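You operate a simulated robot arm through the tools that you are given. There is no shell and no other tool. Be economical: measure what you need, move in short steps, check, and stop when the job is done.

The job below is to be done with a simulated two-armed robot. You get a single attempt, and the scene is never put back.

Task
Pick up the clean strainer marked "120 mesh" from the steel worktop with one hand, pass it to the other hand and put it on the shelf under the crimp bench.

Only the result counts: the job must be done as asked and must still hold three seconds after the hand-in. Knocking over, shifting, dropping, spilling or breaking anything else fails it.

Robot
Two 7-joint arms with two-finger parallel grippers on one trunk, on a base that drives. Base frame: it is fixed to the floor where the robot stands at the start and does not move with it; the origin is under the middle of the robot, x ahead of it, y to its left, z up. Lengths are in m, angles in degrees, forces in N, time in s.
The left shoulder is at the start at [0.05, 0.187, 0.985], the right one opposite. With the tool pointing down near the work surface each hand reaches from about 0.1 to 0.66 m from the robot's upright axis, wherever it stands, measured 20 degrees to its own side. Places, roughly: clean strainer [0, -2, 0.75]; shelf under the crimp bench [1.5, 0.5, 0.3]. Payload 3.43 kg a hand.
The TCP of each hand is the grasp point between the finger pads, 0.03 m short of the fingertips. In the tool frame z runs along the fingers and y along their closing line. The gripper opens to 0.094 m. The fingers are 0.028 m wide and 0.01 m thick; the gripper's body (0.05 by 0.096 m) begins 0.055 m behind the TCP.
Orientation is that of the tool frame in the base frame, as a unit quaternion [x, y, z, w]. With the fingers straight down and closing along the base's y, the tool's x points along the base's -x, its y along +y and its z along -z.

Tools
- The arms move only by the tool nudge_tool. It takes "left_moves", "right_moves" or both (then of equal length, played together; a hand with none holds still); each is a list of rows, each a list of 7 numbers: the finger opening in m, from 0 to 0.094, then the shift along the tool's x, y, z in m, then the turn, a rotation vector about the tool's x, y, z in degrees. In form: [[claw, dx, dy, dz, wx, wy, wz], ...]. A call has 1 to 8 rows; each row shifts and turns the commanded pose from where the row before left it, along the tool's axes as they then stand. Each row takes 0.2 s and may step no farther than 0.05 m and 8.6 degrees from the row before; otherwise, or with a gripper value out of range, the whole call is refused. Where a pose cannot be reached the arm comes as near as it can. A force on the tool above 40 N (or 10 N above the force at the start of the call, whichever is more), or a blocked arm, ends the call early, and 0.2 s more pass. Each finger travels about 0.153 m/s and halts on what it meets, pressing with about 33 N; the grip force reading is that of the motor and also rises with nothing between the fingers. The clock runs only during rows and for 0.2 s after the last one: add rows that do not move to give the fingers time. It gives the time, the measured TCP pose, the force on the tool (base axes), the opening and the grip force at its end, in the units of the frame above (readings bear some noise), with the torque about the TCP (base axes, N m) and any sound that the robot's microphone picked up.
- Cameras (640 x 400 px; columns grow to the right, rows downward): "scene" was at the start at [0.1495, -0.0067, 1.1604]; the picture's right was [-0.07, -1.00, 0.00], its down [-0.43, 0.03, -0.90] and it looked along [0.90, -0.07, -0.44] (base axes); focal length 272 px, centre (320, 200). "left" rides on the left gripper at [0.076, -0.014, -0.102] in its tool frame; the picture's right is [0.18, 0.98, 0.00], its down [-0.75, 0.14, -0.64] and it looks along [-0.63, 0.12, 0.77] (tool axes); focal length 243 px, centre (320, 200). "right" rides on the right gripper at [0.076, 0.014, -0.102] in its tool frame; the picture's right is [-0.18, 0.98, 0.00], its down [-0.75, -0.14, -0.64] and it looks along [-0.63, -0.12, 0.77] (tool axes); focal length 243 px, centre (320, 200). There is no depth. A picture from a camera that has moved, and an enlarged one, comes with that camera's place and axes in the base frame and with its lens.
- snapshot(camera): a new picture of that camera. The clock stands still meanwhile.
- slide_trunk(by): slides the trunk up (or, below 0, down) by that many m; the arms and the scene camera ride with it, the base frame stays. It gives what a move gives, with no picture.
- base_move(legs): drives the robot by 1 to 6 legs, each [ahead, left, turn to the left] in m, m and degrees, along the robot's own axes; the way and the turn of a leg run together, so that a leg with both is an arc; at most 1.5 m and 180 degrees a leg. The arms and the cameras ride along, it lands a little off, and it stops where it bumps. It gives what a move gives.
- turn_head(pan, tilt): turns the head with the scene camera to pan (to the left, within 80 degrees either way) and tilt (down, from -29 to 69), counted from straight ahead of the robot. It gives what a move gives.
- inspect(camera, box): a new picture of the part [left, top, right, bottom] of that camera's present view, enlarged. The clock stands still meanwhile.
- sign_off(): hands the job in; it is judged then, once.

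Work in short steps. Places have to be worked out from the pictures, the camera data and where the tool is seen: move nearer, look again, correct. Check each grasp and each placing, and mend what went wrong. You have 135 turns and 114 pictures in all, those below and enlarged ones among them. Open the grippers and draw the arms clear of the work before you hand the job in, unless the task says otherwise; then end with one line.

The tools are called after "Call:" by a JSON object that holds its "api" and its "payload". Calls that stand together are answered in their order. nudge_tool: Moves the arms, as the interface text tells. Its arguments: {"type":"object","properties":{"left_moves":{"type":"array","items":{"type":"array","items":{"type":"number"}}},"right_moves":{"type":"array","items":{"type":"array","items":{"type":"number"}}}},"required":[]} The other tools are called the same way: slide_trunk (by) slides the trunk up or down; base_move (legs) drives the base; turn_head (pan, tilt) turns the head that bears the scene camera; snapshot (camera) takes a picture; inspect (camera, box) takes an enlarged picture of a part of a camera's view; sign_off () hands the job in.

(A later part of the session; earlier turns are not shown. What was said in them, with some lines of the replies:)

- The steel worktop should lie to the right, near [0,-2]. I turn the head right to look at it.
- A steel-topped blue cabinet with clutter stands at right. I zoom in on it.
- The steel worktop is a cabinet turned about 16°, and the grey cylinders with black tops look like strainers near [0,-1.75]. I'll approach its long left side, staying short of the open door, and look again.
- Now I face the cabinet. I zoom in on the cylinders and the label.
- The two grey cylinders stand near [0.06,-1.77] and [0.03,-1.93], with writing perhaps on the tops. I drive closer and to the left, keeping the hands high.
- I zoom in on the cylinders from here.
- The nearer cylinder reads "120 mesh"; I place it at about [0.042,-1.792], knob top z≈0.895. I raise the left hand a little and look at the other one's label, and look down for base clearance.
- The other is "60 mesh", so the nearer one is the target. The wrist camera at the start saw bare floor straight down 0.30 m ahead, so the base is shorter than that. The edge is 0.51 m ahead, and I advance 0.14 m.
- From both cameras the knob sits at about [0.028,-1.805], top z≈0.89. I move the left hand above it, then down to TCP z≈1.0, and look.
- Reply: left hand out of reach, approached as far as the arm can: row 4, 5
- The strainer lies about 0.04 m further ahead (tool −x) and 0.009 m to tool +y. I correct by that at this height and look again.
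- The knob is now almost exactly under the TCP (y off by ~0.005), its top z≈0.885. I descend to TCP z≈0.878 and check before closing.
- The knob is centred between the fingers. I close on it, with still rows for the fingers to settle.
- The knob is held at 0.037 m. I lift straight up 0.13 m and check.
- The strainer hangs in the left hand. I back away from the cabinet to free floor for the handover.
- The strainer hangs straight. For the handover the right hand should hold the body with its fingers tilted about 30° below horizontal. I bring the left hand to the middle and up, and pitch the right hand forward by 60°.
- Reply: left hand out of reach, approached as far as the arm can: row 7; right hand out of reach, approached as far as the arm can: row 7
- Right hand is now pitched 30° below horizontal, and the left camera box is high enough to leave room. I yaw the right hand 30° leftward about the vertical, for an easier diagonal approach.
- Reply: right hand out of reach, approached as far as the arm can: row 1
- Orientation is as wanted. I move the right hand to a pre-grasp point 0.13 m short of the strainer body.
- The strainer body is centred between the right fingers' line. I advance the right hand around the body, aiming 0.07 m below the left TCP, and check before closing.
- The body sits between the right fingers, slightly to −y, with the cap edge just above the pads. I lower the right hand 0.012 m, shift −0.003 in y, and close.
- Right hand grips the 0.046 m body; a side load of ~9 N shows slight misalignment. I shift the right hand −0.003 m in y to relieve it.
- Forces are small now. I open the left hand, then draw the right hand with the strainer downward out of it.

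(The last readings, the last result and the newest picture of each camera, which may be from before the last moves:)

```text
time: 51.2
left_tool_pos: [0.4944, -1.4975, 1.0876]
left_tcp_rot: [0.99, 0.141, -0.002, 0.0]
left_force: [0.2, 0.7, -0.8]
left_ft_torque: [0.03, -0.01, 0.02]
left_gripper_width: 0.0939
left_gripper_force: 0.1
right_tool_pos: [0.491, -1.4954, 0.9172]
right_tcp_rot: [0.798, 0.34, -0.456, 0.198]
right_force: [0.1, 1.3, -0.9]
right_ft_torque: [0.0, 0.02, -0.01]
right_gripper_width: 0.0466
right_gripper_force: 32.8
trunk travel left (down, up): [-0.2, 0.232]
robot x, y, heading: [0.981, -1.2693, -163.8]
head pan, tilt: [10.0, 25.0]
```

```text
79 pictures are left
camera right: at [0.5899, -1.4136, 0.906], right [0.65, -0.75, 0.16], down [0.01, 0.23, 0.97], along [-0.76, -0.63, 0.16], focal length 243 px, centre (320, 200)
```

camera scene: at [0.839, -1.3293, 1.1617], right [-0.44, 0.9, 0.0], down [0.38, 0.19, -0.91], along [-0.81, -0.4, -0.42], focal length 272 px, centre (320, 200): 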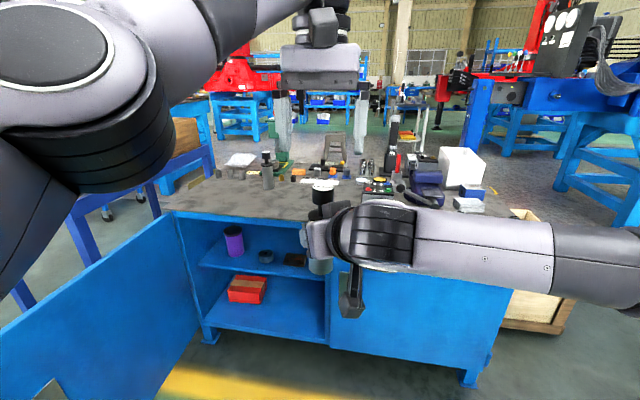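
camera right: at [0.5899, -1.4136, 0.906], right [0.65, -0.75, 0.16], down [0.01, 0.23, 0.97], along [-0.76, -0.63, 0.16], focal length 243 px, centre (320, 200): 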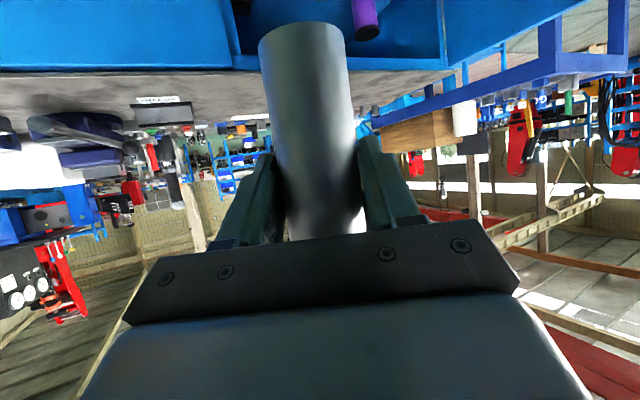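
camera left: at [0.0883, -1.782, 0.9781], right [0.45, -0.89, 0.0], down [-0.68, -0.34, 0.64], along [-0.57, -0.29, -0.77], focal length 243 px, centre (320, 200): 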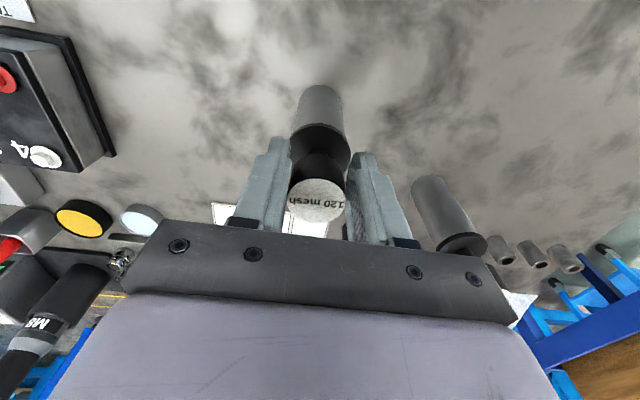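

Handover worked: the right hand holds the strainer upright, the left is empty. I retract the left hand, then drive to open floor and turn toward the crimp bench.

Call:
{"api": "nudge_tool", "payload": {"left_moves": [[0.094, 0.02, 0.04, 0, 0, 0, 0], [0.094, 0.03, 0.03, 0, 0, 0, 0], [0.094, 0.035, 0.02, 0, 0, 0, 0], [0.094, 0.035, 0.01, 0, 0, 0, 0], [0.094, 0.035, 0.01, 0, 0, 0, 0], [0.094, 0, 0, 0, 0, 0, 0]]}}

Call:
{"api": "base_move", "payload": {"legs": [[0, -1.1, 0], [0.25, 0, 0], [0, 0, 90], [0, 0, 90]]}}

Call:
{"api": "turn_head", "payload": {"pan": 0, "tilt": 25}}

Call:
{"api": "snapshot", "payload": {"camera": "scene"}}

```text
time: 52.6
left_tool_pos: [0.6761, -1.5609, 1.088]
left_tcp_rot: [0.99, 0.143, 0.0, 0.0]
left_force: [0.0, 0.8, -0.9]
left_ft_torque: [-0.02, -0.03, -0.01]
left_gripper_width: 0.0939
left_gripper_force: 0.1
right_tool_pos: [0.4898, -1.4952, 0.9194]
right_tcp_rot: [0.798, 0.34, -0.457, 0.198]
right_force: [-0.3, 0.5, 1.4]
right_ft_torque: [0.0, -0.02, -0.01]
right_gripper_width: 0.0465
right_gripper_force: 32.8
trunk travel left (down, up): [-0.2, 0.232]
robot x, y, heading: [0.9818, -1.2722, -163.8]
head pan, tilt: [10.0, 25.0]
```

```text
time: 71.7
left_tool_pos: [0.749, 0.0081, 1.0872]
left_tcp_rot: [-0.129, 0.992, 0.0, -0.001]
left_force: [-1.3, -0.2, 0.2]
left_ft_torque: [-0.01, 0.02, -0.01]
left_gripper_width: 0.0938
left_gripper_force: 0.1
right_tool_pos: [0.9319, -0.0624, 0.9191]
right_tcp_rot: [-0.329, 0.802, 0.191, 0.459]
right_force: [-0.5, 0.1, -0.3]
right_ft_torque: [-0.05, -0.02, 0.01]
right_gripper_width: 0.0462
right_gripper_force: 33.2
trunk travel left (down, up): [-0.2, 0.232]
robot x, y, heading: [0.4367, -0.2724, 14.8]
head pan, tilt: [10.0, 25.0]
```

```text
time: 72.4
left_tool_pos: [0.749, 0.0098, 1.0867]
left_tcp_rot: [-0.129, 0.992, 0.0, 0.0]
left_force: [0.6, 0.5, -0.2]
left_ft_torque: [0.01, 0.02, -0.04]
left_gripper_width: 0.094
left_gripper_force: 0.0
right_tool_pos: [0.9311, -0.0622, 0.9193]
right_tcp_rot: [-0.33, 0.803, 0.191, 0.458]
right_force: [0.7, -0.1, 0.3]
right_ft_torque: [-0.03, 0.0, 0.03]
right_gripper_width: 0.0459
right_gripper_force: 32.7
trunk travel left (down, up): [-0.2, 0.232]
robot x, y, heading: [0.4376, -0.2712, 14.9]
head pan, tilt: [0.0, 25.0]
```

```text
78 pictures are left
camera scene: at [0.583, -0.2335, 1.1617], right [0.26, -0.97, 0.0], down [-0.41, -0.11, -0.91], along [0.88, 0.23, -0.42], focal length 272 px, centre (320, 200)
```

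scene: 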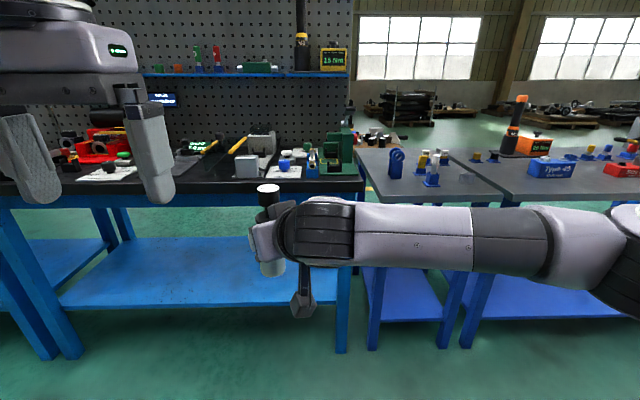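

The black-topped bench with the light-blue shelf matches [1.5,0.5,0.3]. I zoom in to verify that it's the crimp bench and see whether the shelf is free.

Call:
{"api": "inspect", "payload": {"camera": "scene", "box": [40, 80, 380, 292]}}

Call:
{"api": "turn_head", "payload": {"pan": 30, "tilt": 25}}

Call:
{"api": "snapshot", "payload": {"camera": "scene"}}

```text
1.88 times, centred on (210, 186) of scene
camera zoom: at [0.583, -0.2335, 1.1617], right [0.26, -0.97, 0.0], down [-0.41, -0.11, -0.91], along [0.88, 0.23, -0.42], focal length 513 px, centre (527, 226)
```

zoom: 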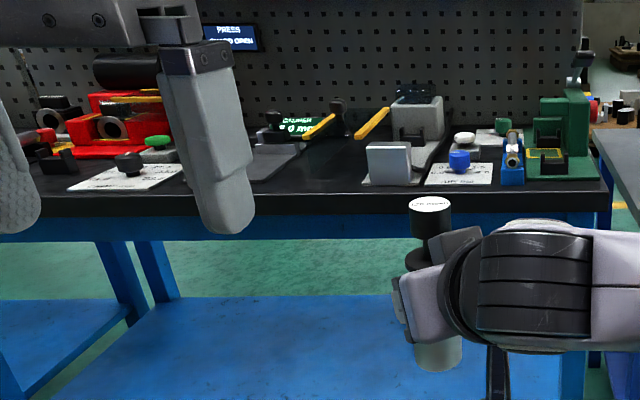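

```text
time: 73.3
left_tool_pos: [0.7487, 0.0096, 1.0869]
left_tcp_rot: [-0.13, 0.992, 0.0, 0.0]
left_force: [0.8, 0.0, 0.8]
left_ft_torque: [0.03, -0.02, 0.01]
left_gripper_width: 0.094
left_gripper_force: 0.1
right_tool_pos: [0.931, -0.0615, 0.9193]
right_tcp_rot: [-0.33, 0.803, 0.191, 0.459]
right_force: [-0.3, 0.1, 0.1]
right_ft_torque: [-0.04, 0.02, 0.0]
right_gripper_width: 0.046
right_gripper_force: 32.8
trunk travel left (down, up): [-0.2, 0.232]
robot x, y, heading: [0.4364, -0.2717, 14.5]
head pan, tilt: [30.0, 25.0]
```

```text
76 pictures are left
camera scene: at [0.5594, -0.1922, 1.1617], right [0.7, -0.71, 0.0], down [-0.3, -0.3, -0.91], along [0.64, 0.64, -0.42], focal length 272 px, centre (320, 200)
```

scene: 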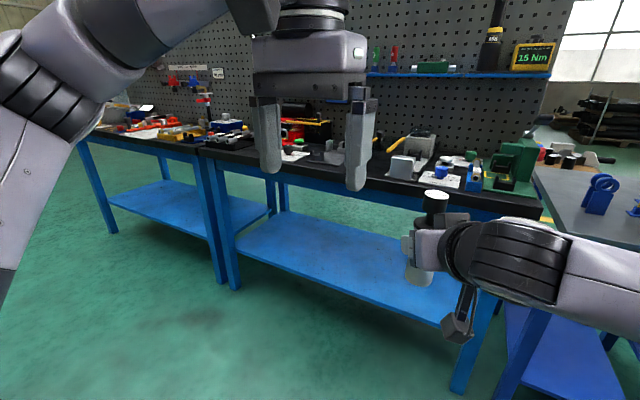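

The shelf under the black bench, which carries the press and calipers, is empty. From the leg feet its front line runs (1.43,-0.11)–(1.07,1.08), so its normal is about 17°. While still back I lower the trunk, then the right hand.

Call:
{"api": "slide_trunk", "payload": {"by": -0.2}}

Call:
{"api": "nudge_tool", "payload": {"right_moves": [[0.01, 0.0346, 0, 0.0203, 0, 0, 0], [0.01, 0.0346, 0, 0.0203, 0, 0, 0], [0.01, 0.0346, 0, 0.0203, 0, 0, 0], [0.01, 0.0346, 0, 0.0203, 0, 0, 0], [0.01, 0.0346, 0, 0.0203, 0, 0, 0], [0.01, 0.0346, 0, 0.0203, 0, 0, 0], [0.01, 0, 0, 0, 0, 0, 0]]}}

Call:
{"api": "turn_head", "payload": {"pan": 10, "tilt": 30}}

Call:
{"api": "snapshot", "payload": {"camera": "scene"}}

Call:
{"api": "snapshot", "payload": {"camera": "right"}}

```text
time: 75.5
left_tool_pos: [0.7481, 0.0084, 0.8866]
left_tcp_rot: [-0.128, 0.992, 0.0, 0.0]
left_force: [0.0, -0.8, -0.1]
left_ft_torque: [0.0, 0.03, 0.02]
left_gripper_width: 0.0938
left_gripper_force: 0.2
right_tool_pos: [0.931, -0.0617, 0.7189]
right_tcp_rot: [-0.33, 0.803, 0.191, 0.459]
right_force: [-0.7, 0.2, 0.2]
right_ft_torque: [-0.04, 0.02, -0.01]
right_gripper_width: 0.046
right_gripper_force: 33.4
trunk travel left (down, up): [0.0, 0.432]
robot x, y, heading: [0.436, -0.2718, 15.1]
head pan, tilt: [30.0, 25.0]
```

```text
time: 77.1
left_tool_pos: [0.7478, 0.0091, 0.8863]
left_tcp_rot: [-0.129, 0.992, 0.0, 0.0]
left_force: [0.0, 0.0, -0.4]
left_ft_torque: [0.0, -0.02, 0.01]
left_gripper_width: 0.0941
left_gripper_force: 0.1
right_tool_pos: [0.9296, -0.0618, 0.5387]
right_tcp_rot: [-0.33, 0.803, 0.191, 0.459]
right_force: [0.1, -0.4, -0.6]
right_ft_torque: [-0.01, 0.03, -0.02]
right_gripper_width: 0.0458
right_gripper_force: 33.0
right hand out of reach, approached as far as the arm can: row 5, 6
trunk travel left (down, up): [0.0, 0.432]
robot x, y, heading: [0.4409, -0.272, 14.6]
head pan, tilt: [30.0, 25.0]
```

```text
time: 78.0
left_tool_pos: [0.7482, 0.0096, 0.8872]
left_tcp_rot: [-0.129, 0.992, 0.0, 0.0]
left_force: [-0.1, -0.7, 0.0]
left_ft_torque: [0.03, 0.03, 0.01]
left_gripper_width: 0.094
left_gripper_force: 0.0
right_tool_pos: [0.929, -0.0606, 0.5371]
right_tcp_rot: [-0.329, 0.803, 0.19, 0.459]
right_force: [0.5, 0.5, 0.2]
right_ft_torque: [-0.03, 0.0, -0.04]
right_gripper_width: 0.0461
right_gripper_force: 33.1
trunk travel left (down, up): [0.0, 0.432]
robot x, y, heading: [0.4404, -0.2694, 14.7]
head pan, tilt: [10.0, 30.0]
```

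```text
75 pictures are left
camera scene: at [0.576, -0.2191, 0.9537], right [0.42, -0.91, 0.0], down [-0.45, -0.21, -0.87], along [0.79, 0.36, -0.5], focal length 272 px, centre (320, 200)
```

scene: 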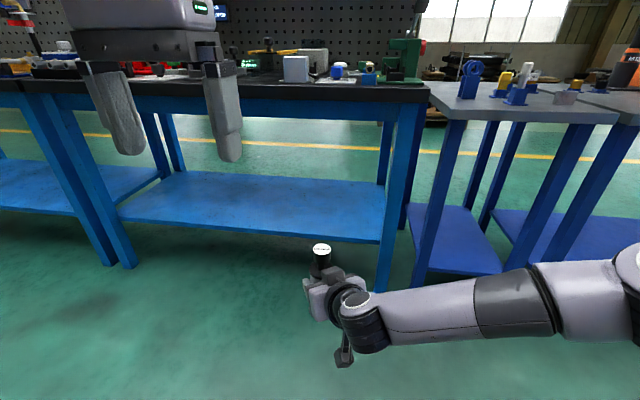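

```text
74 pictures are left
camera right: at [0.8303, -0.1411, 0.5246], right [-0.63, 0.76, 0.16], down [-0.02, -0.22, 0.97], along [0.78, 0.61, 0.15], focal length 243 px, centre (320, 200)
```

right: 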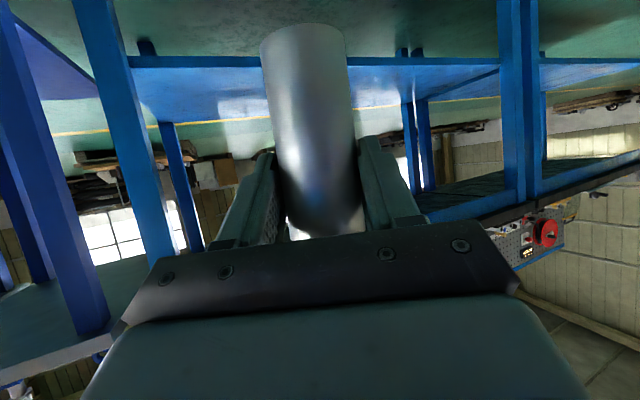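

The right arm bottoms out at z≈0.537 here; placing needs ~0.39. I bring the hand rightward in front of its own shoulder and try lowering again.

Call:
{"api": "nudge_tool", "payload": {"right_moves": [[0.01, 0.0126, -0.0316, -0.0218, 0, 0, 0], [0.01, 0.0126, -0.0316, -0.0218, 0, 0, 0], [0.01, 0.0126, -0.0316, -0.0218, 0, 0, 0], [0.01, 0.0126, -0.0316, -0.0218, 0, 0, 0], [0.01, 0.0126, -0.0316, -0.0218, 0, 0, 0], [0.01, 0.0346, 0, 0.0203, 0, 0, 0], [0.01, 0.0346, 0, 0.0203, 0, 0, 0], [0.01, 0.0346, 0, 0.0203, 0, 0, 0]]}}

```text
time: 79.8
left_tool_pos: [0.7488, 0.0097, 0.8871]
left_tcp_rot: [-0.129, 0.992, 0.0, -0.001]
left_force: [-0.2, 0.0, -0.6]
left_ft_torque: [0.0, 0.02, -0.02]
left_gripper_width: 0.094
left_gripper_force: 0.1
right_tool_pos: [0.9716, -0.2001, 0.4978]
right_tcp_rot: [-0.331, 0.802, 0.193, 0.458]
right_force: [-0.1, 0.0, 0.4]
right_ft_torque: [0.0, 0.01, -0.01]
right_gripper_width: 0.0459
right_gripper_force: 32.9
right hand out of reach, approached as far as the arm can: row 1, 2, 3, 4, 6, 7, 8
trunk travel left (down, up): [0.0, 0.432]
robot x, y, heading: [0.4393, -0.2692, 15.0]
head pan, tilt: [10.0, 30.0]
```

It seems the arm is too folded rather than too stretched. I extend the hand forward 0.12 m and see whether it can go lower.

Call:
{"api": "nudge_tool", "payload": {"right_moves": [[0.01, -0.02, 0, 0.0346, 0, 0, 0], [0.01, -0.02, 0, 0.0346, 0, 0, 0], [0.01, -0.02, 0, 0.0346, 0, 0, 0], [0.01, 0, 0, 0, 0, 0, 0]]}}

Call:
{"api": "snapshot", "payload": {"camera": "scene"}}

```text
time: 80.8
left_tool_pos: [0.7473, 0.0095, 0.887]
left_tcp_rot: [-0.129, 0.992, -0.001, 0.0]
left_force: [-0.2, 1.2, -0.5]
left_ft_torque: [-0.02, -0.02, 0.01]
left_gripper_width: 0.0938
left_gripper_force: 0.1
right_tool_pos: [1.0551, -0.1179, 0.4993]
right_tcp_rot: [-0.33, 0.803, 0.191, 0.459]
right_force: [-0.5, 0.3, 0.8]
right_ft_torque: [-0.01, 0.06, 0.02]
right_gripper_width: 0.046
right_gripper_force: 32.6
trunk travel left (down, up): [0.0, 0.432]
robot x, y, heading: [0.4389, -0.2724, 14.8]
head pan, tilt: [10.0, 30.0]
```

```text
73 pictures are left
camera scene: at [0.5761, -0.2192, 0.9537], right [0.42, -0.91, 0.0], down [-0.45, -0.21, -0.87], along [0.79, 0.36, -0.5], focal length 272 px, centre (320, 200)
```

scene: 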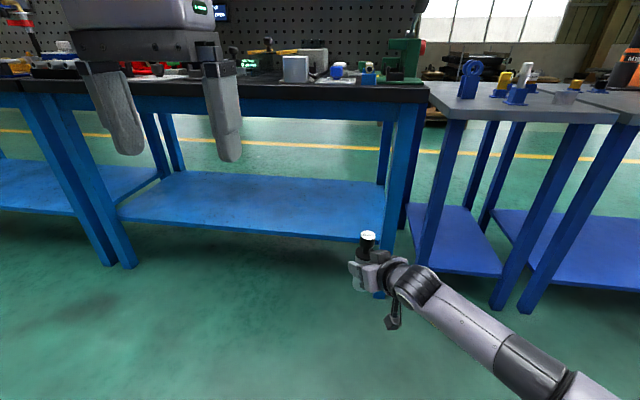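

That moved freely. Now I lower in steps from here.

Call:
{"api": "nudge_tool", "payload": {"right_moves": [[0.01, 0.026, 0, 0.0152, 0, 0, 0], [0.01, 0.026, 0, 0.0152, 0, 0, 0], [0.01, 0.026, 0, 0.0152, 0, 0, 0], [0.01, 0, 0, 0, 0, 0, 0]]}}

```text
time: 81.8
left_tool_pos: [0.7486, 0.0094, 0.8871]
left_tcp_rot: [-0.129, 0.992, 0.0, 0.0]
left_force: [-1.1, -1.1, -0.3]
left_ft_torque: [0.0, -0.01, 0.0]
left_gripper_width: 0.0941
left_gripper_force: 0.0
right_tool_pos: [1.0538, -0.1181, 0.4105]
right_tcp_rot: [-0.33, 0.802, 0.192, 0.459]
right_force: [0.4, -1.0, -0.3]
right_ft_torque: [0.0, 0.01, 0.0]
right_gripper_width: 0.0459
right_gripper_force: 32.5
trunk travel left (down, up): [0.0, 0.432]
robot x, y, heading: [0.44, -0.2683, 14.7]
head pan, tilt: [10.0, 30.0]
```

TCP z 0.41 is reachable; the strainer bottom is ~0.07 below TCP (≈0.34) and the shelf top ≈0.31. I square to the bench, shift left, and drive up to just short of the shelf edge.

Call:
{"api": "base_move", "payload": {"legs": [[0, 0, 2], [0, 0.326, 0], [0.27, 0, 0]]}}

Call:
{"api": "turn_head", "payload": {"pan": 0, "tilt": 45}}

Call:
{"api": "snapshot", "payload": {"camera": "scene"}}

Call:
{"api": "snapshot", "payload": {"camera": "right"}}

```text
time: 87.2
left_tool_pos: [0.9086, 0.4216, 0.887]
left_tcp_rot: [-0.151, 0.989, 0.0, 0.001]
left_force: [0.3, -0.2, 0.3]
left_ft_torque: [0.02, 0.02, 0.0]
left_gripper_width: 0.094
left_gripper_force: 0.0
right_tool_pos: [1.2179, 0.3056, 0.4116]
right_tcp_rot: [-0.347, 0.796, 0.201, 0.454]
right_force: [-0.5, 0.9, -0.1]
right_ft_torque: [0.0, 0.01, -0.02]
right_gripper_width: 0.0459
right_gripper_force: 32.5
trunk travel left (down, up): [0.0, 0.432]
robot x, y, heading: [0.6093, 0.1255, 17.4]
head pan, tilt: [10.0, 30.0]
```

```text
time: 87.9
left_tool_pos: [0.9082, 0.4213, 0.887]
left_tcp_rot: [-0.15, 0.989, 0.001, 0.0]
left_force: [0.8, 0.2, 0.1]
left_ft_torque: [-0.02, -0.01, 0.02]
left_gripper_width: 0.0942
left_gripper_force: 0.0
right_tool_pos: [1.2188, 0.3071, 0.4117]
right_tcp_rot: [-0.347, 0.796, 0.2, 0.454]
right_force: [0.4, -0.2, 0.4]
right_ft_torque: [-0.05, 0.02, -0.02]
right_gripper_width: 0.046
right_gripper_force: 33.1
trunk travel left (down, up): [0.0, 0.432]
robot x, y, heading: [0.6106, 0.127, 17.2]
head pan, tilt: [0.0, 45.0]
```

```text
72 pictures are left
camera scene: at [0.7435, 0.1682, 0.9311], right [0.3, -0.95, 0.0], down [-0.67, -0.21, -0.71], along [0.68, 0.21, -0.71], focal length 272 px, centre (320, 200)
```

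scene: 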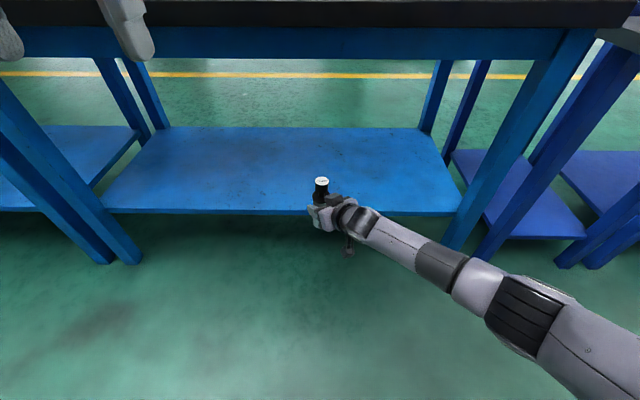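

```text
71 pictures are left
camera right: at [1.1228, 0.2232, 0.3986], right [-0.66, 0.73, 0.16], down [-0.01, -0.22, 0.97], along [0.75, 0.64, 0.15], focal length 243 px, centre (320, 200)
```

right: 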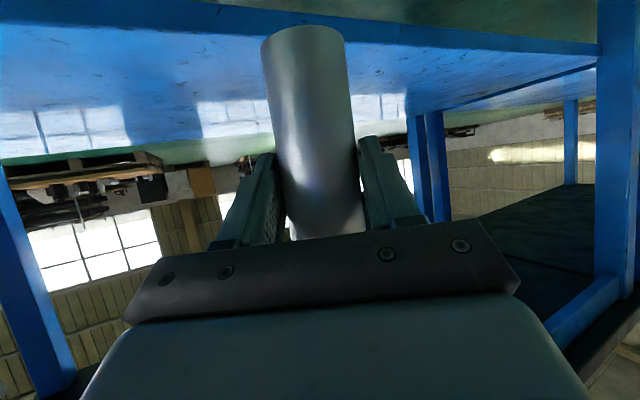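

The shelf edge is about 0.08 m beyond the strainer axis. I zoom into the right camera to pin down the shelf height.

Call:
{"api": "inspect", "payload": {"camera": "right", "box": [200, 0, 480, 175]}}

Call:
{"api": "inspect", "payload": {"camera": "scene", "box": [260, 150, 400, 270]}}

```text
2.29 times, centred on (340, 88) of right
camera zoom: at [1.1228, 0.2232, 0.3986], right [-0.66, 0.73, 0.16], down [-0.01, -0.22, 0.97], along [0.75, 0.64, 0.15], focal length 555 px, centre (274, 457)
```

zoom: 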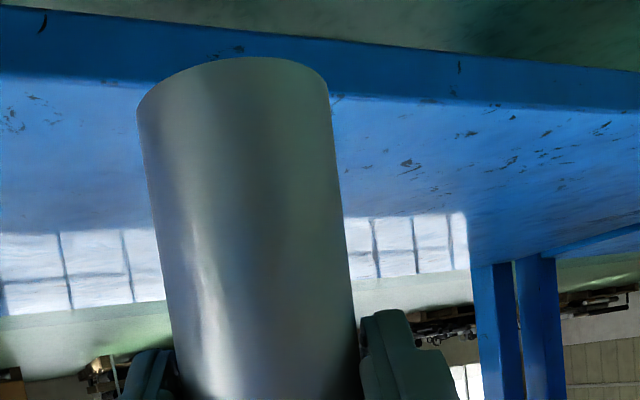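

```text
3.33 times, centred on (330, 210) of scene
camera zoom: at [0.7435, 0.1682, 0.9311], right [0.3, -0.95, 0.0], down [-0.67, -0.21, -0.71], along [0.68, 0.21, -0.71], focal length 908 px, centre (287, 167)
```

zoom: 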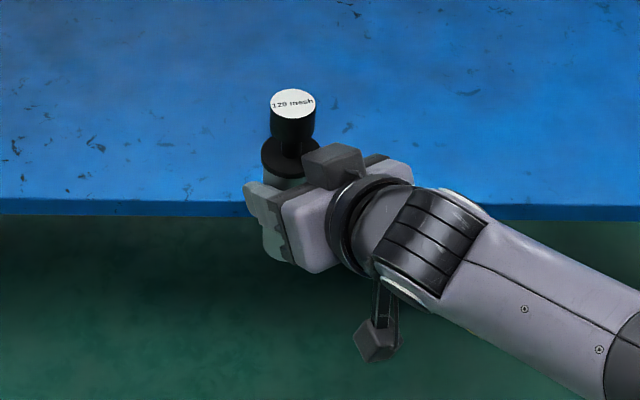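

Strainer bottom ≈0.345, shelf top ≈0.297, edge at 0.08–0.09 m ahead. I drive 0.165 m in so the strainer sits ~0.08 m inside the edge.

Call:
{"api": "base_move", "payload": {"legs": [[0.165, 0, 0]]}}

Call:
{"api": "snapshot", "payload": {"camera": "scene"}}

Call:
{"api": "snapshot", "payload": {"camera": "right"}}

```text
time: 89.4
left_tool_pos: [1.0644, 0.4691, 0.8862]
left_tcp_rot: [-0.15, 0.989, 0.001, 0.001]
left_force: [0.0, -0.8, -0.5]
left_ft_torque: [-0.02, 0.0, -0.02]
left_gripper_width: 0.094
left_gripper_force: 0.1
right_tool_pos: [1.3732, 0.3548, 0.4105]
right_tcp_rot: [-0.347, 0.796, 0.2, 0.454]
right_force: [0.8, -0.3, -0.1]
right_ft_torque: [-0.04, 0.03, -0.05]
right_gripper_width: 0.046
right_gripper_force: 33.1
trunk travel left (down, up): [0.0, 0.432]
robot x, y, heading: [0.7648, 0.1739, 17.2]
head pan, tilt: [0.0, 45.0]
```

```text
68 pictures are left
camera scene: at [0.8985, 0.2159, 0.9311], right [0.29, -0.96, 0.0], down [-0.68, -0.21, -0.71], along [0.68, 0.21, -0.71], focal length 272 px, centre (320, 200)
```

scene: 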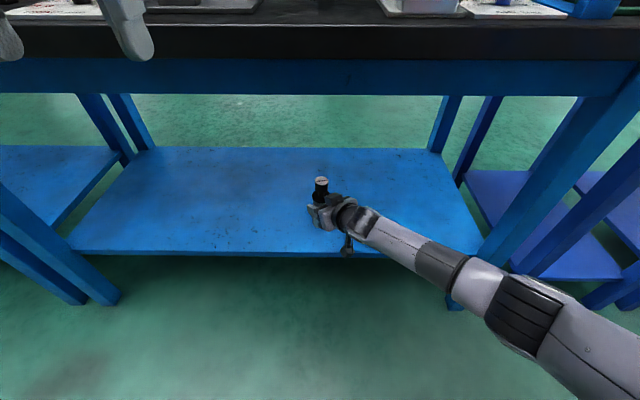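

```text
67 pictures are left
camera right: at [1.2779, 0.2706, 0.3987], right [-0.66, 0.74, 0.16], down [-0.01, -0.22, 0.97], along [0.75, 0.64, 0.16], focal length 243 px, centre (320, 200)
```

right: 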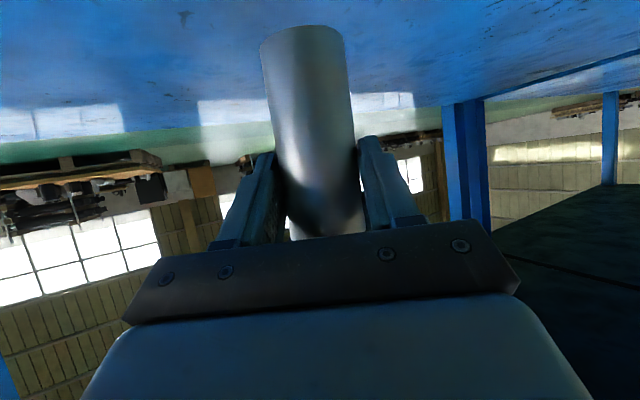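

The strainer is over the shelf, well inside the edge. I lower 0.035 m first.

Call:
{"api": "nudge_tool", "payload": {"right_moves": [[0.01, 0.0104, 0, 0.006, 0, 0, 0], [0.01, 0.0104, 0, 0.006, 0, 0, 0], [0.01, 0.0095, 0, 0.0055, 0, 0, 0], [0.01, 0, 0, 0, 0, 0, 0]]}}

Call:
{"api": "snapshot", "payload": {"camera": "right"}}

Call:
{"api": "inspect", "payload": {"camera": "scene", "box": [260, 150, 420, 290]}}

```text
time: 90.4
left_tool_pos: [1.0636, 0.4701, 0.8875]
left_tcp_rot: [-0.15, 0.989, 0.0, 0.001]
left_force: [-1.0, -0.7, 0.8]
left_ft_torque: [-0.03, -0.01, 0.01]
left_gripper_width: 0.0941
left_gripper_force: 0.0
right_tool_pos: [1.3731, 0.3559, 0.3751]
right_tcp_rot: [-0.347, 0.796, 0.201, 0.454]
right_force: [0.1, -0.4, 0.0]
right_ft_torque: [-0.02, 0.01, -0.01]
right_gripper_width: 0.0461
right_gripper_force: 33.0
trunk travel left (down, up): [0.0, 0.432]
robot x, y, heading: [0.7694, 0.1746, 17.3]
head pan, tilt: [0.0, 45.0]
```

```text
66 pictures are left
camera right: at [1.278, 0.2717, 0.3629], right [-0.66, 0.74, 0.16], down [-0.01, -0.22, 0.97], along [0.75, 0.64, 0.15], focal length 243 px, centre (320, 200)
```

right: 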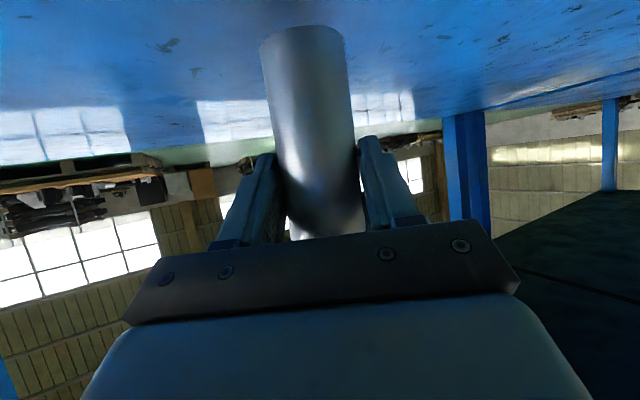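

```text
2.86 times, centred on (340, 220) of scene
camera zoom: at [0.8985, 0.2159, 0.9311], right [0.29, -0.96, 0.0], down [-0.68, -0.21, -0.71], along [0.68, 0.21, -0.71], focal length 778 px, centre (263, 143)
```

zoom: 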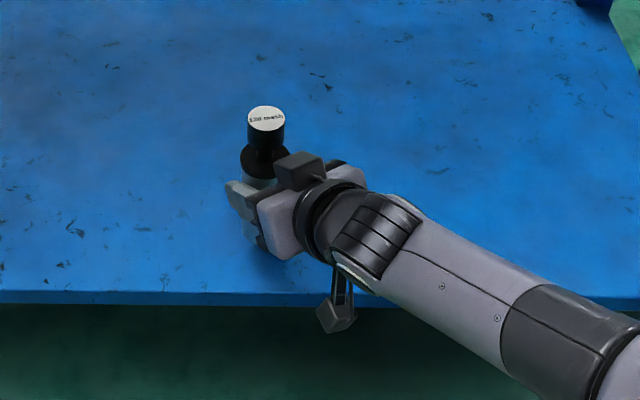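

No contact yet; bottom ≈0.308. The camera box hangs outside the edge. I lower in 4 mm steps and watch the vertical force.

Call:
{"api": "nudge_tool", "payload": {"right_moves": [[0.01, 0.0035, 0, 0.002, 0, 0, 0], [0.01, 0.0035, 0, 0.002, 0, 0, 0], [0.01, 0, 0, 0, 0, 0, 0]]}}

```text
time: 91.2
left_tool_pos: [1.0646, 0.4688, 0.8871]
left_tcp_rot: [-0.149, 0.989, 0.0, 0.0]
left_force: [-0.9, -0.4, 0.5]
left_ft_torque: [0.02, -0.02, 0.01]
left_gripper_width: 0.0942
left_gripper_force: 0.0
right_tool_pos: [1.3728, 0.3559, 0.3664]
right_tcp_rot: [-0.346, 0.796, 0.201, 0.455]
right_force: [-0.9, -0.4, -0.9]
right_ft_torque: [-0.04, 0.01, -0.02]
right_gripper_width: 0.0461
right_gripper_force: 32.6
trunk travel left (down, up): [0.0, 0.432]
robot x, y, heading: [0.7657, 0.176, 17.1]
head pan, tilt: [0.0, 45.0]
```

Still no contact. I go on with two more 4 mm steps.

Call:
{"api": "nudge_tool", "payload": {"right_moves": [[0.01, 0.0035, 0, 0.002, 0, 0, 0], [0.01, 0.0017, 0, 0.001, 0, 0, 0], [0.01, 0, 0, 0, 0, 0, 0]]}}

Call:
{"api": "inspect", "payload": {"camera": "right", "box": [200, 0, 480, 175]}}

```text
time: 92.0
left_tool_pos: [1.0643, 0.4688, 0.8873]
left_tcp_rot: [-0.15, 0.989, 0.001, 0.0]
left_force: [0.2, 0.9, -0.3]
left_ft_torque: [0.0, -0.02, -0.02]
left_gripper_width: 0.094
left_gripper_force: 0.1
right_tool_pos: [1.3747, 0.3549, 0.362]
right_tcp_rot: [-0.346, 0.796, 0.201, 0.454]
right_force: [-0.3, -0.6, 0.7]
right_ft_torque: [0.02, 0.01, 0.01]
right_gripper_width: 0.0463
right_gripper_force: 33.3
trunk travel left (down, up): [0.0, 0.432]
robot x, y, heading: [0.7676, 0.1757, 16.9]
head pan, tilt: [0.0, 45.0]
```

```text
2.29 times, centred on (340, 88) of right
camera zoom: at [1.2784, 0.2706, 0.3498], right [-0.66, 0.74, 0.16], down [-0.01, -0.22, 0.97], along [0.75, 0.64, 0.15], focal length 555 px, centre (274, 457)
```

zoom: 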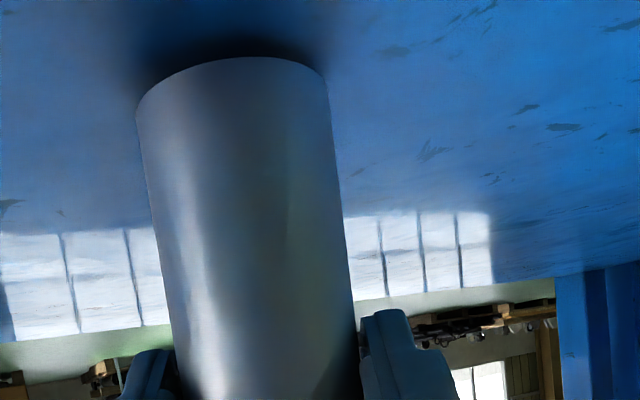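

Contact shadow shows the bottom is very near the shelf. I lower a few more millimetres in small steps.

Call:
{"api": "nudge_tool", "payload": {"right_moves": [[0.01, 0.0026, 0, 0.0015, 0, 0, 0], [0.01, 0.0026, 0, 0.0015, 0, 0, 0], [0.01, 0, 0, 0, 0, 0, 0]]}}

```text
time: 92.8
left_tool_pos: [1.0646, 0.4701, 0.887]
left_tcp_rot: [-0.15, 0.989, 0.0, 0.001]
left_force: [0.8, -0.3, 0.5]
left_ft_torque: [0.01, 0.0, 0.01]
left_gripper_width: 0.0938
left_gripper_force: 0.1
right_tool_pos: [1.3741, 0.3549, 0.3584]
right_tcp_rot: [-0.347, 0.794, 0.202, 0.456]
right_force: [-0.4, 0.5, 5.1]
right_ft_torque: [-0.16, -0.05, -0.02]
right_gripper_width: 0.0461
right_gripper_force: 33.0
trunk travel left (down, up): [0.0, 0.432]
robot x, y, heading: [0.762, 0.1737, 17.1]
head pan, tilt: [0.0, 45.0]
```

A vertical force of 5 N with little torque means the strainer stands on the shelf. I open the right gripper gradually.

Call:
{"api": "nudge_tool", "payload": {"right_moves": [[0.05, 0, 0, 0, 0, 0, 0], [0.06, 0, 0, 0, 0, 0, 0], [0.08, 0, 0, 0, 0, 0, 0], [0.094, 0, 0, 0, 0, 0, 0], [0.094, 0, 0, 0, 0, 0, 0]]}}

Call:
{"api": "snapshot", "payload": {"camera": "right"}}

Call:
{"api": "inspect", "payload": {"camera": "scene", "box": [260, 150, 420, 290]}}

```text
time: 94.0
left_tool_pos: [1.0652, 0.4685, 0.8868]
left_tcp_rot: [-0.149, 0.989, 0.0, 0.001]
left_force: [0.0, 0.6, 0.6]
left_ft_torque: [-0.02, -0.02, 0.01]
left_gripper_width: 0.0938
left_gripper_force: 0.0
right_tool_pos: [1.3745, 0.3548, 0.3566]
right_tcp_rot: [-0.346, 0.796, 0.2, 0.454]
right_force: [0.7, -0.3, 0.0]
right_ft_torque: [0.02, 0.02, 0.03]
right_gripper_width: 0.094
right_gripper_force: 0.0
trunk travel left (down, up): [0.0, 0.432]
robot x, y, heading: [0.7668, 0.174, 17.2]
head pan, tilt: [0.0, 45.0]
```

```text
63 pictures are left
camera right: at [1.278, 0.2705, 0.3434], right [-0.66, 0.74, 0.16], down [-0.01, -0.22, 0.97], along [0.75, 0.64, 0.16], focal length 243 px, centre (320, 200)
```

right: 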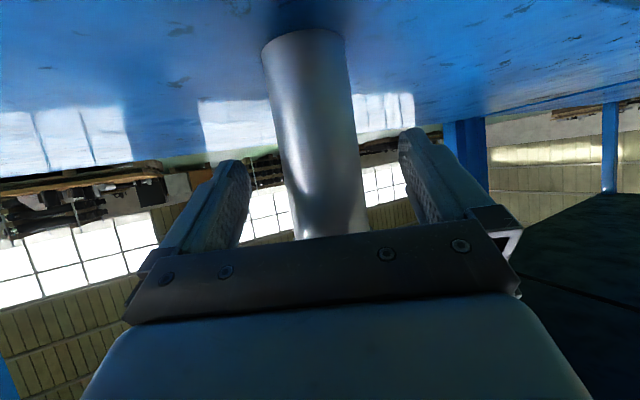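

```text
2.86 times, centred on (340, 220) of scene
camera zoom: at [0.8984, 0.2159, 0.9311], right [0.29, -0.96, 0.0], down [-0.68, -0.21, -0.71], along [0.68, 0.21, -0.71], focal length 778 px, centre (263, 143)
```

zoom: 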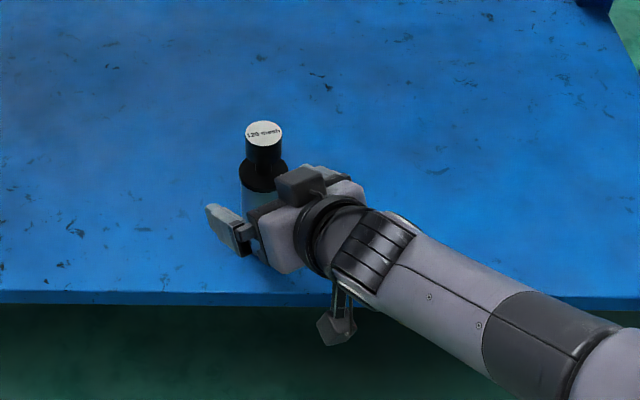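

The strainer stands upright and free. I withdraw by driving the base straight back along the hand's pointing direction (30° left of heading).

Call:
{"api": "base_move", "payload": {"legs": [[-0.13, -0.0755, 0]]}}

Call:
{"api": "snapshot", "payload": {"camera": "scene"}}

Call:
{"api": "snapshot", "payload": {"camera": "right"}}

```text
time: 95.3
left_tool_pos: [0.965, 0.3587, 0.8869]
left_tcp_rot: [-0.149, 0.989, 0.0, 0.001]
left_force: [0.1, -0.1, -1.0]
left_ft_torque: [0.02, -0.04, -0.01]
left_gripper_width: 0.0941
left_gripper_force: 0.1
right_tool_pos: [1.2763, 0.2454, 0.3562]
right_tcp_rot: [-0.346, 0.795, 0.201, 0.455]
right_force: [-0.2, 0.6, -0.4]
right_ft_torque: [0.01, -0.02, -0.01]
right_gripper_width: 0.0941
right_gripper_force: 0.1
trunk travel left (down, up): [0.0, 0.432]
robot x, y, heading: [0.6675, 0.0663, 16.9]
head pan, tilt: [0.0, 45.0]
```

```text
61 pictures are left
camera scene: at [0.7999, 0.1065, 0.9311], right [0.29, -0.96, 0.0], down [-0.68, -0.21, -0.71], along [0.68, 0.21, -0.71], focal length 272 px, centre (320, 200)
```

scene: 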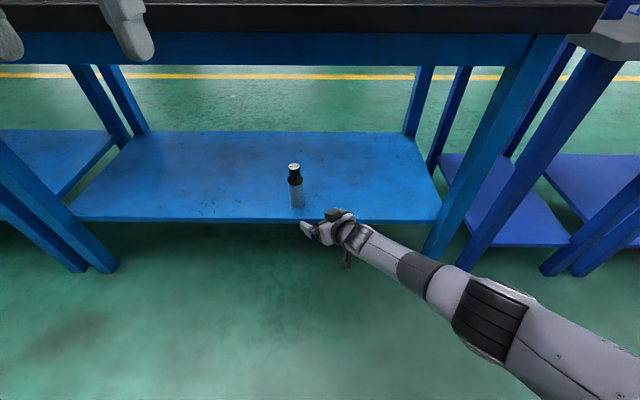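

```text
60 pictures are left
camera right: at [1.1794, 0.1609, 0.3434], right [-0.66, 0.74, 0.16], down [-0.01, -0.22, 0.97], along [0.75, 0.64, 0.16], focal length 243 px, centre (320, 200)
```

right: 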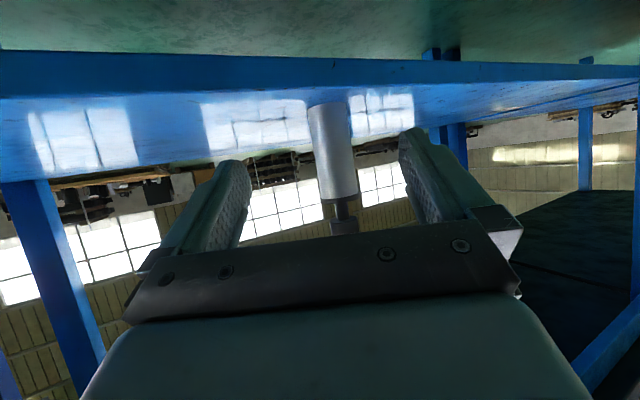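

The strainer stands upright on the shelf and the hand is clear of it. I back further away and take a last look.

Call:
{"api": "base_move", "payload": {"legs": [[-0.35, 0, 0]]}}

Call:
{"api": "inspect", "payload": {"camera": "scene", "box": [180, 60, 460, 240]}}

```text
time: 97.6
left_tool_pos: [0.6355, 0.2563, 0.888]
left_tcp_rot: [-0.145, 0.989, 0.0, -0.001]
left_force: [-0.1, -0.3, -0.1]
left_ft_torque: [0.0, 0.0, 0.0]
left_gripper_width: 0.0938
left_gripper_force: 0.0
right_tool_pos: [0.9448, 0.1388, 0.3568]
right_tcp_rot: [-0.343, 0.797, 0.199, 0.455]
right_force: [0.2, 0.5, -0.8]
right_ft_torque: [-0.01, -0.01, 0.0]
right_gripper_width: 0.0937
right_gripper_force: 0.0
trunk travel left (down, up): [0.0, 0.432]
robot x, y, heading: [0.336, -0.0348, 16.8]
head pan, tilt: [0.0, 45.0]
```

```text
2.22 times, centred on (320, 150) of scene
camera zoom: at [0.4684, 0.0047, 0.9311], right [0.29, -0.96, 0.0], down [-0.68, -0.2, -0.71], along [0.68, 0.2, -0.71], focal length 605 px, centre (320, 311)
```

zoom: 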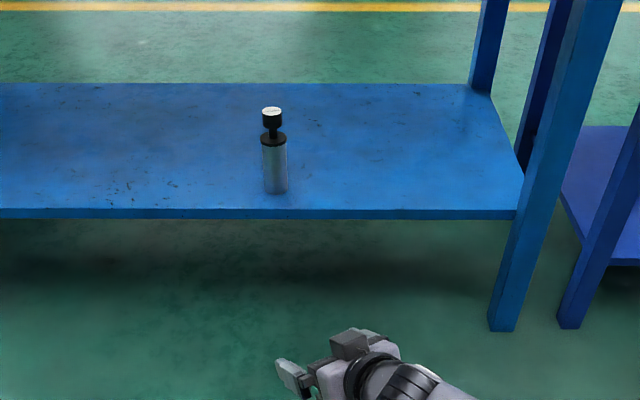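

The strainer stands on the shelf under the crimp bench, with both grippers open and clear. I hand in.

Call:
{"api": "sign_off", "payload": {}}

```text
The job is handed in.
```

I picked up the "120 mesh" strainer with the left hand, passed it to the right, and stood it upright on the shelf under the crimp bench; the job is handed in.
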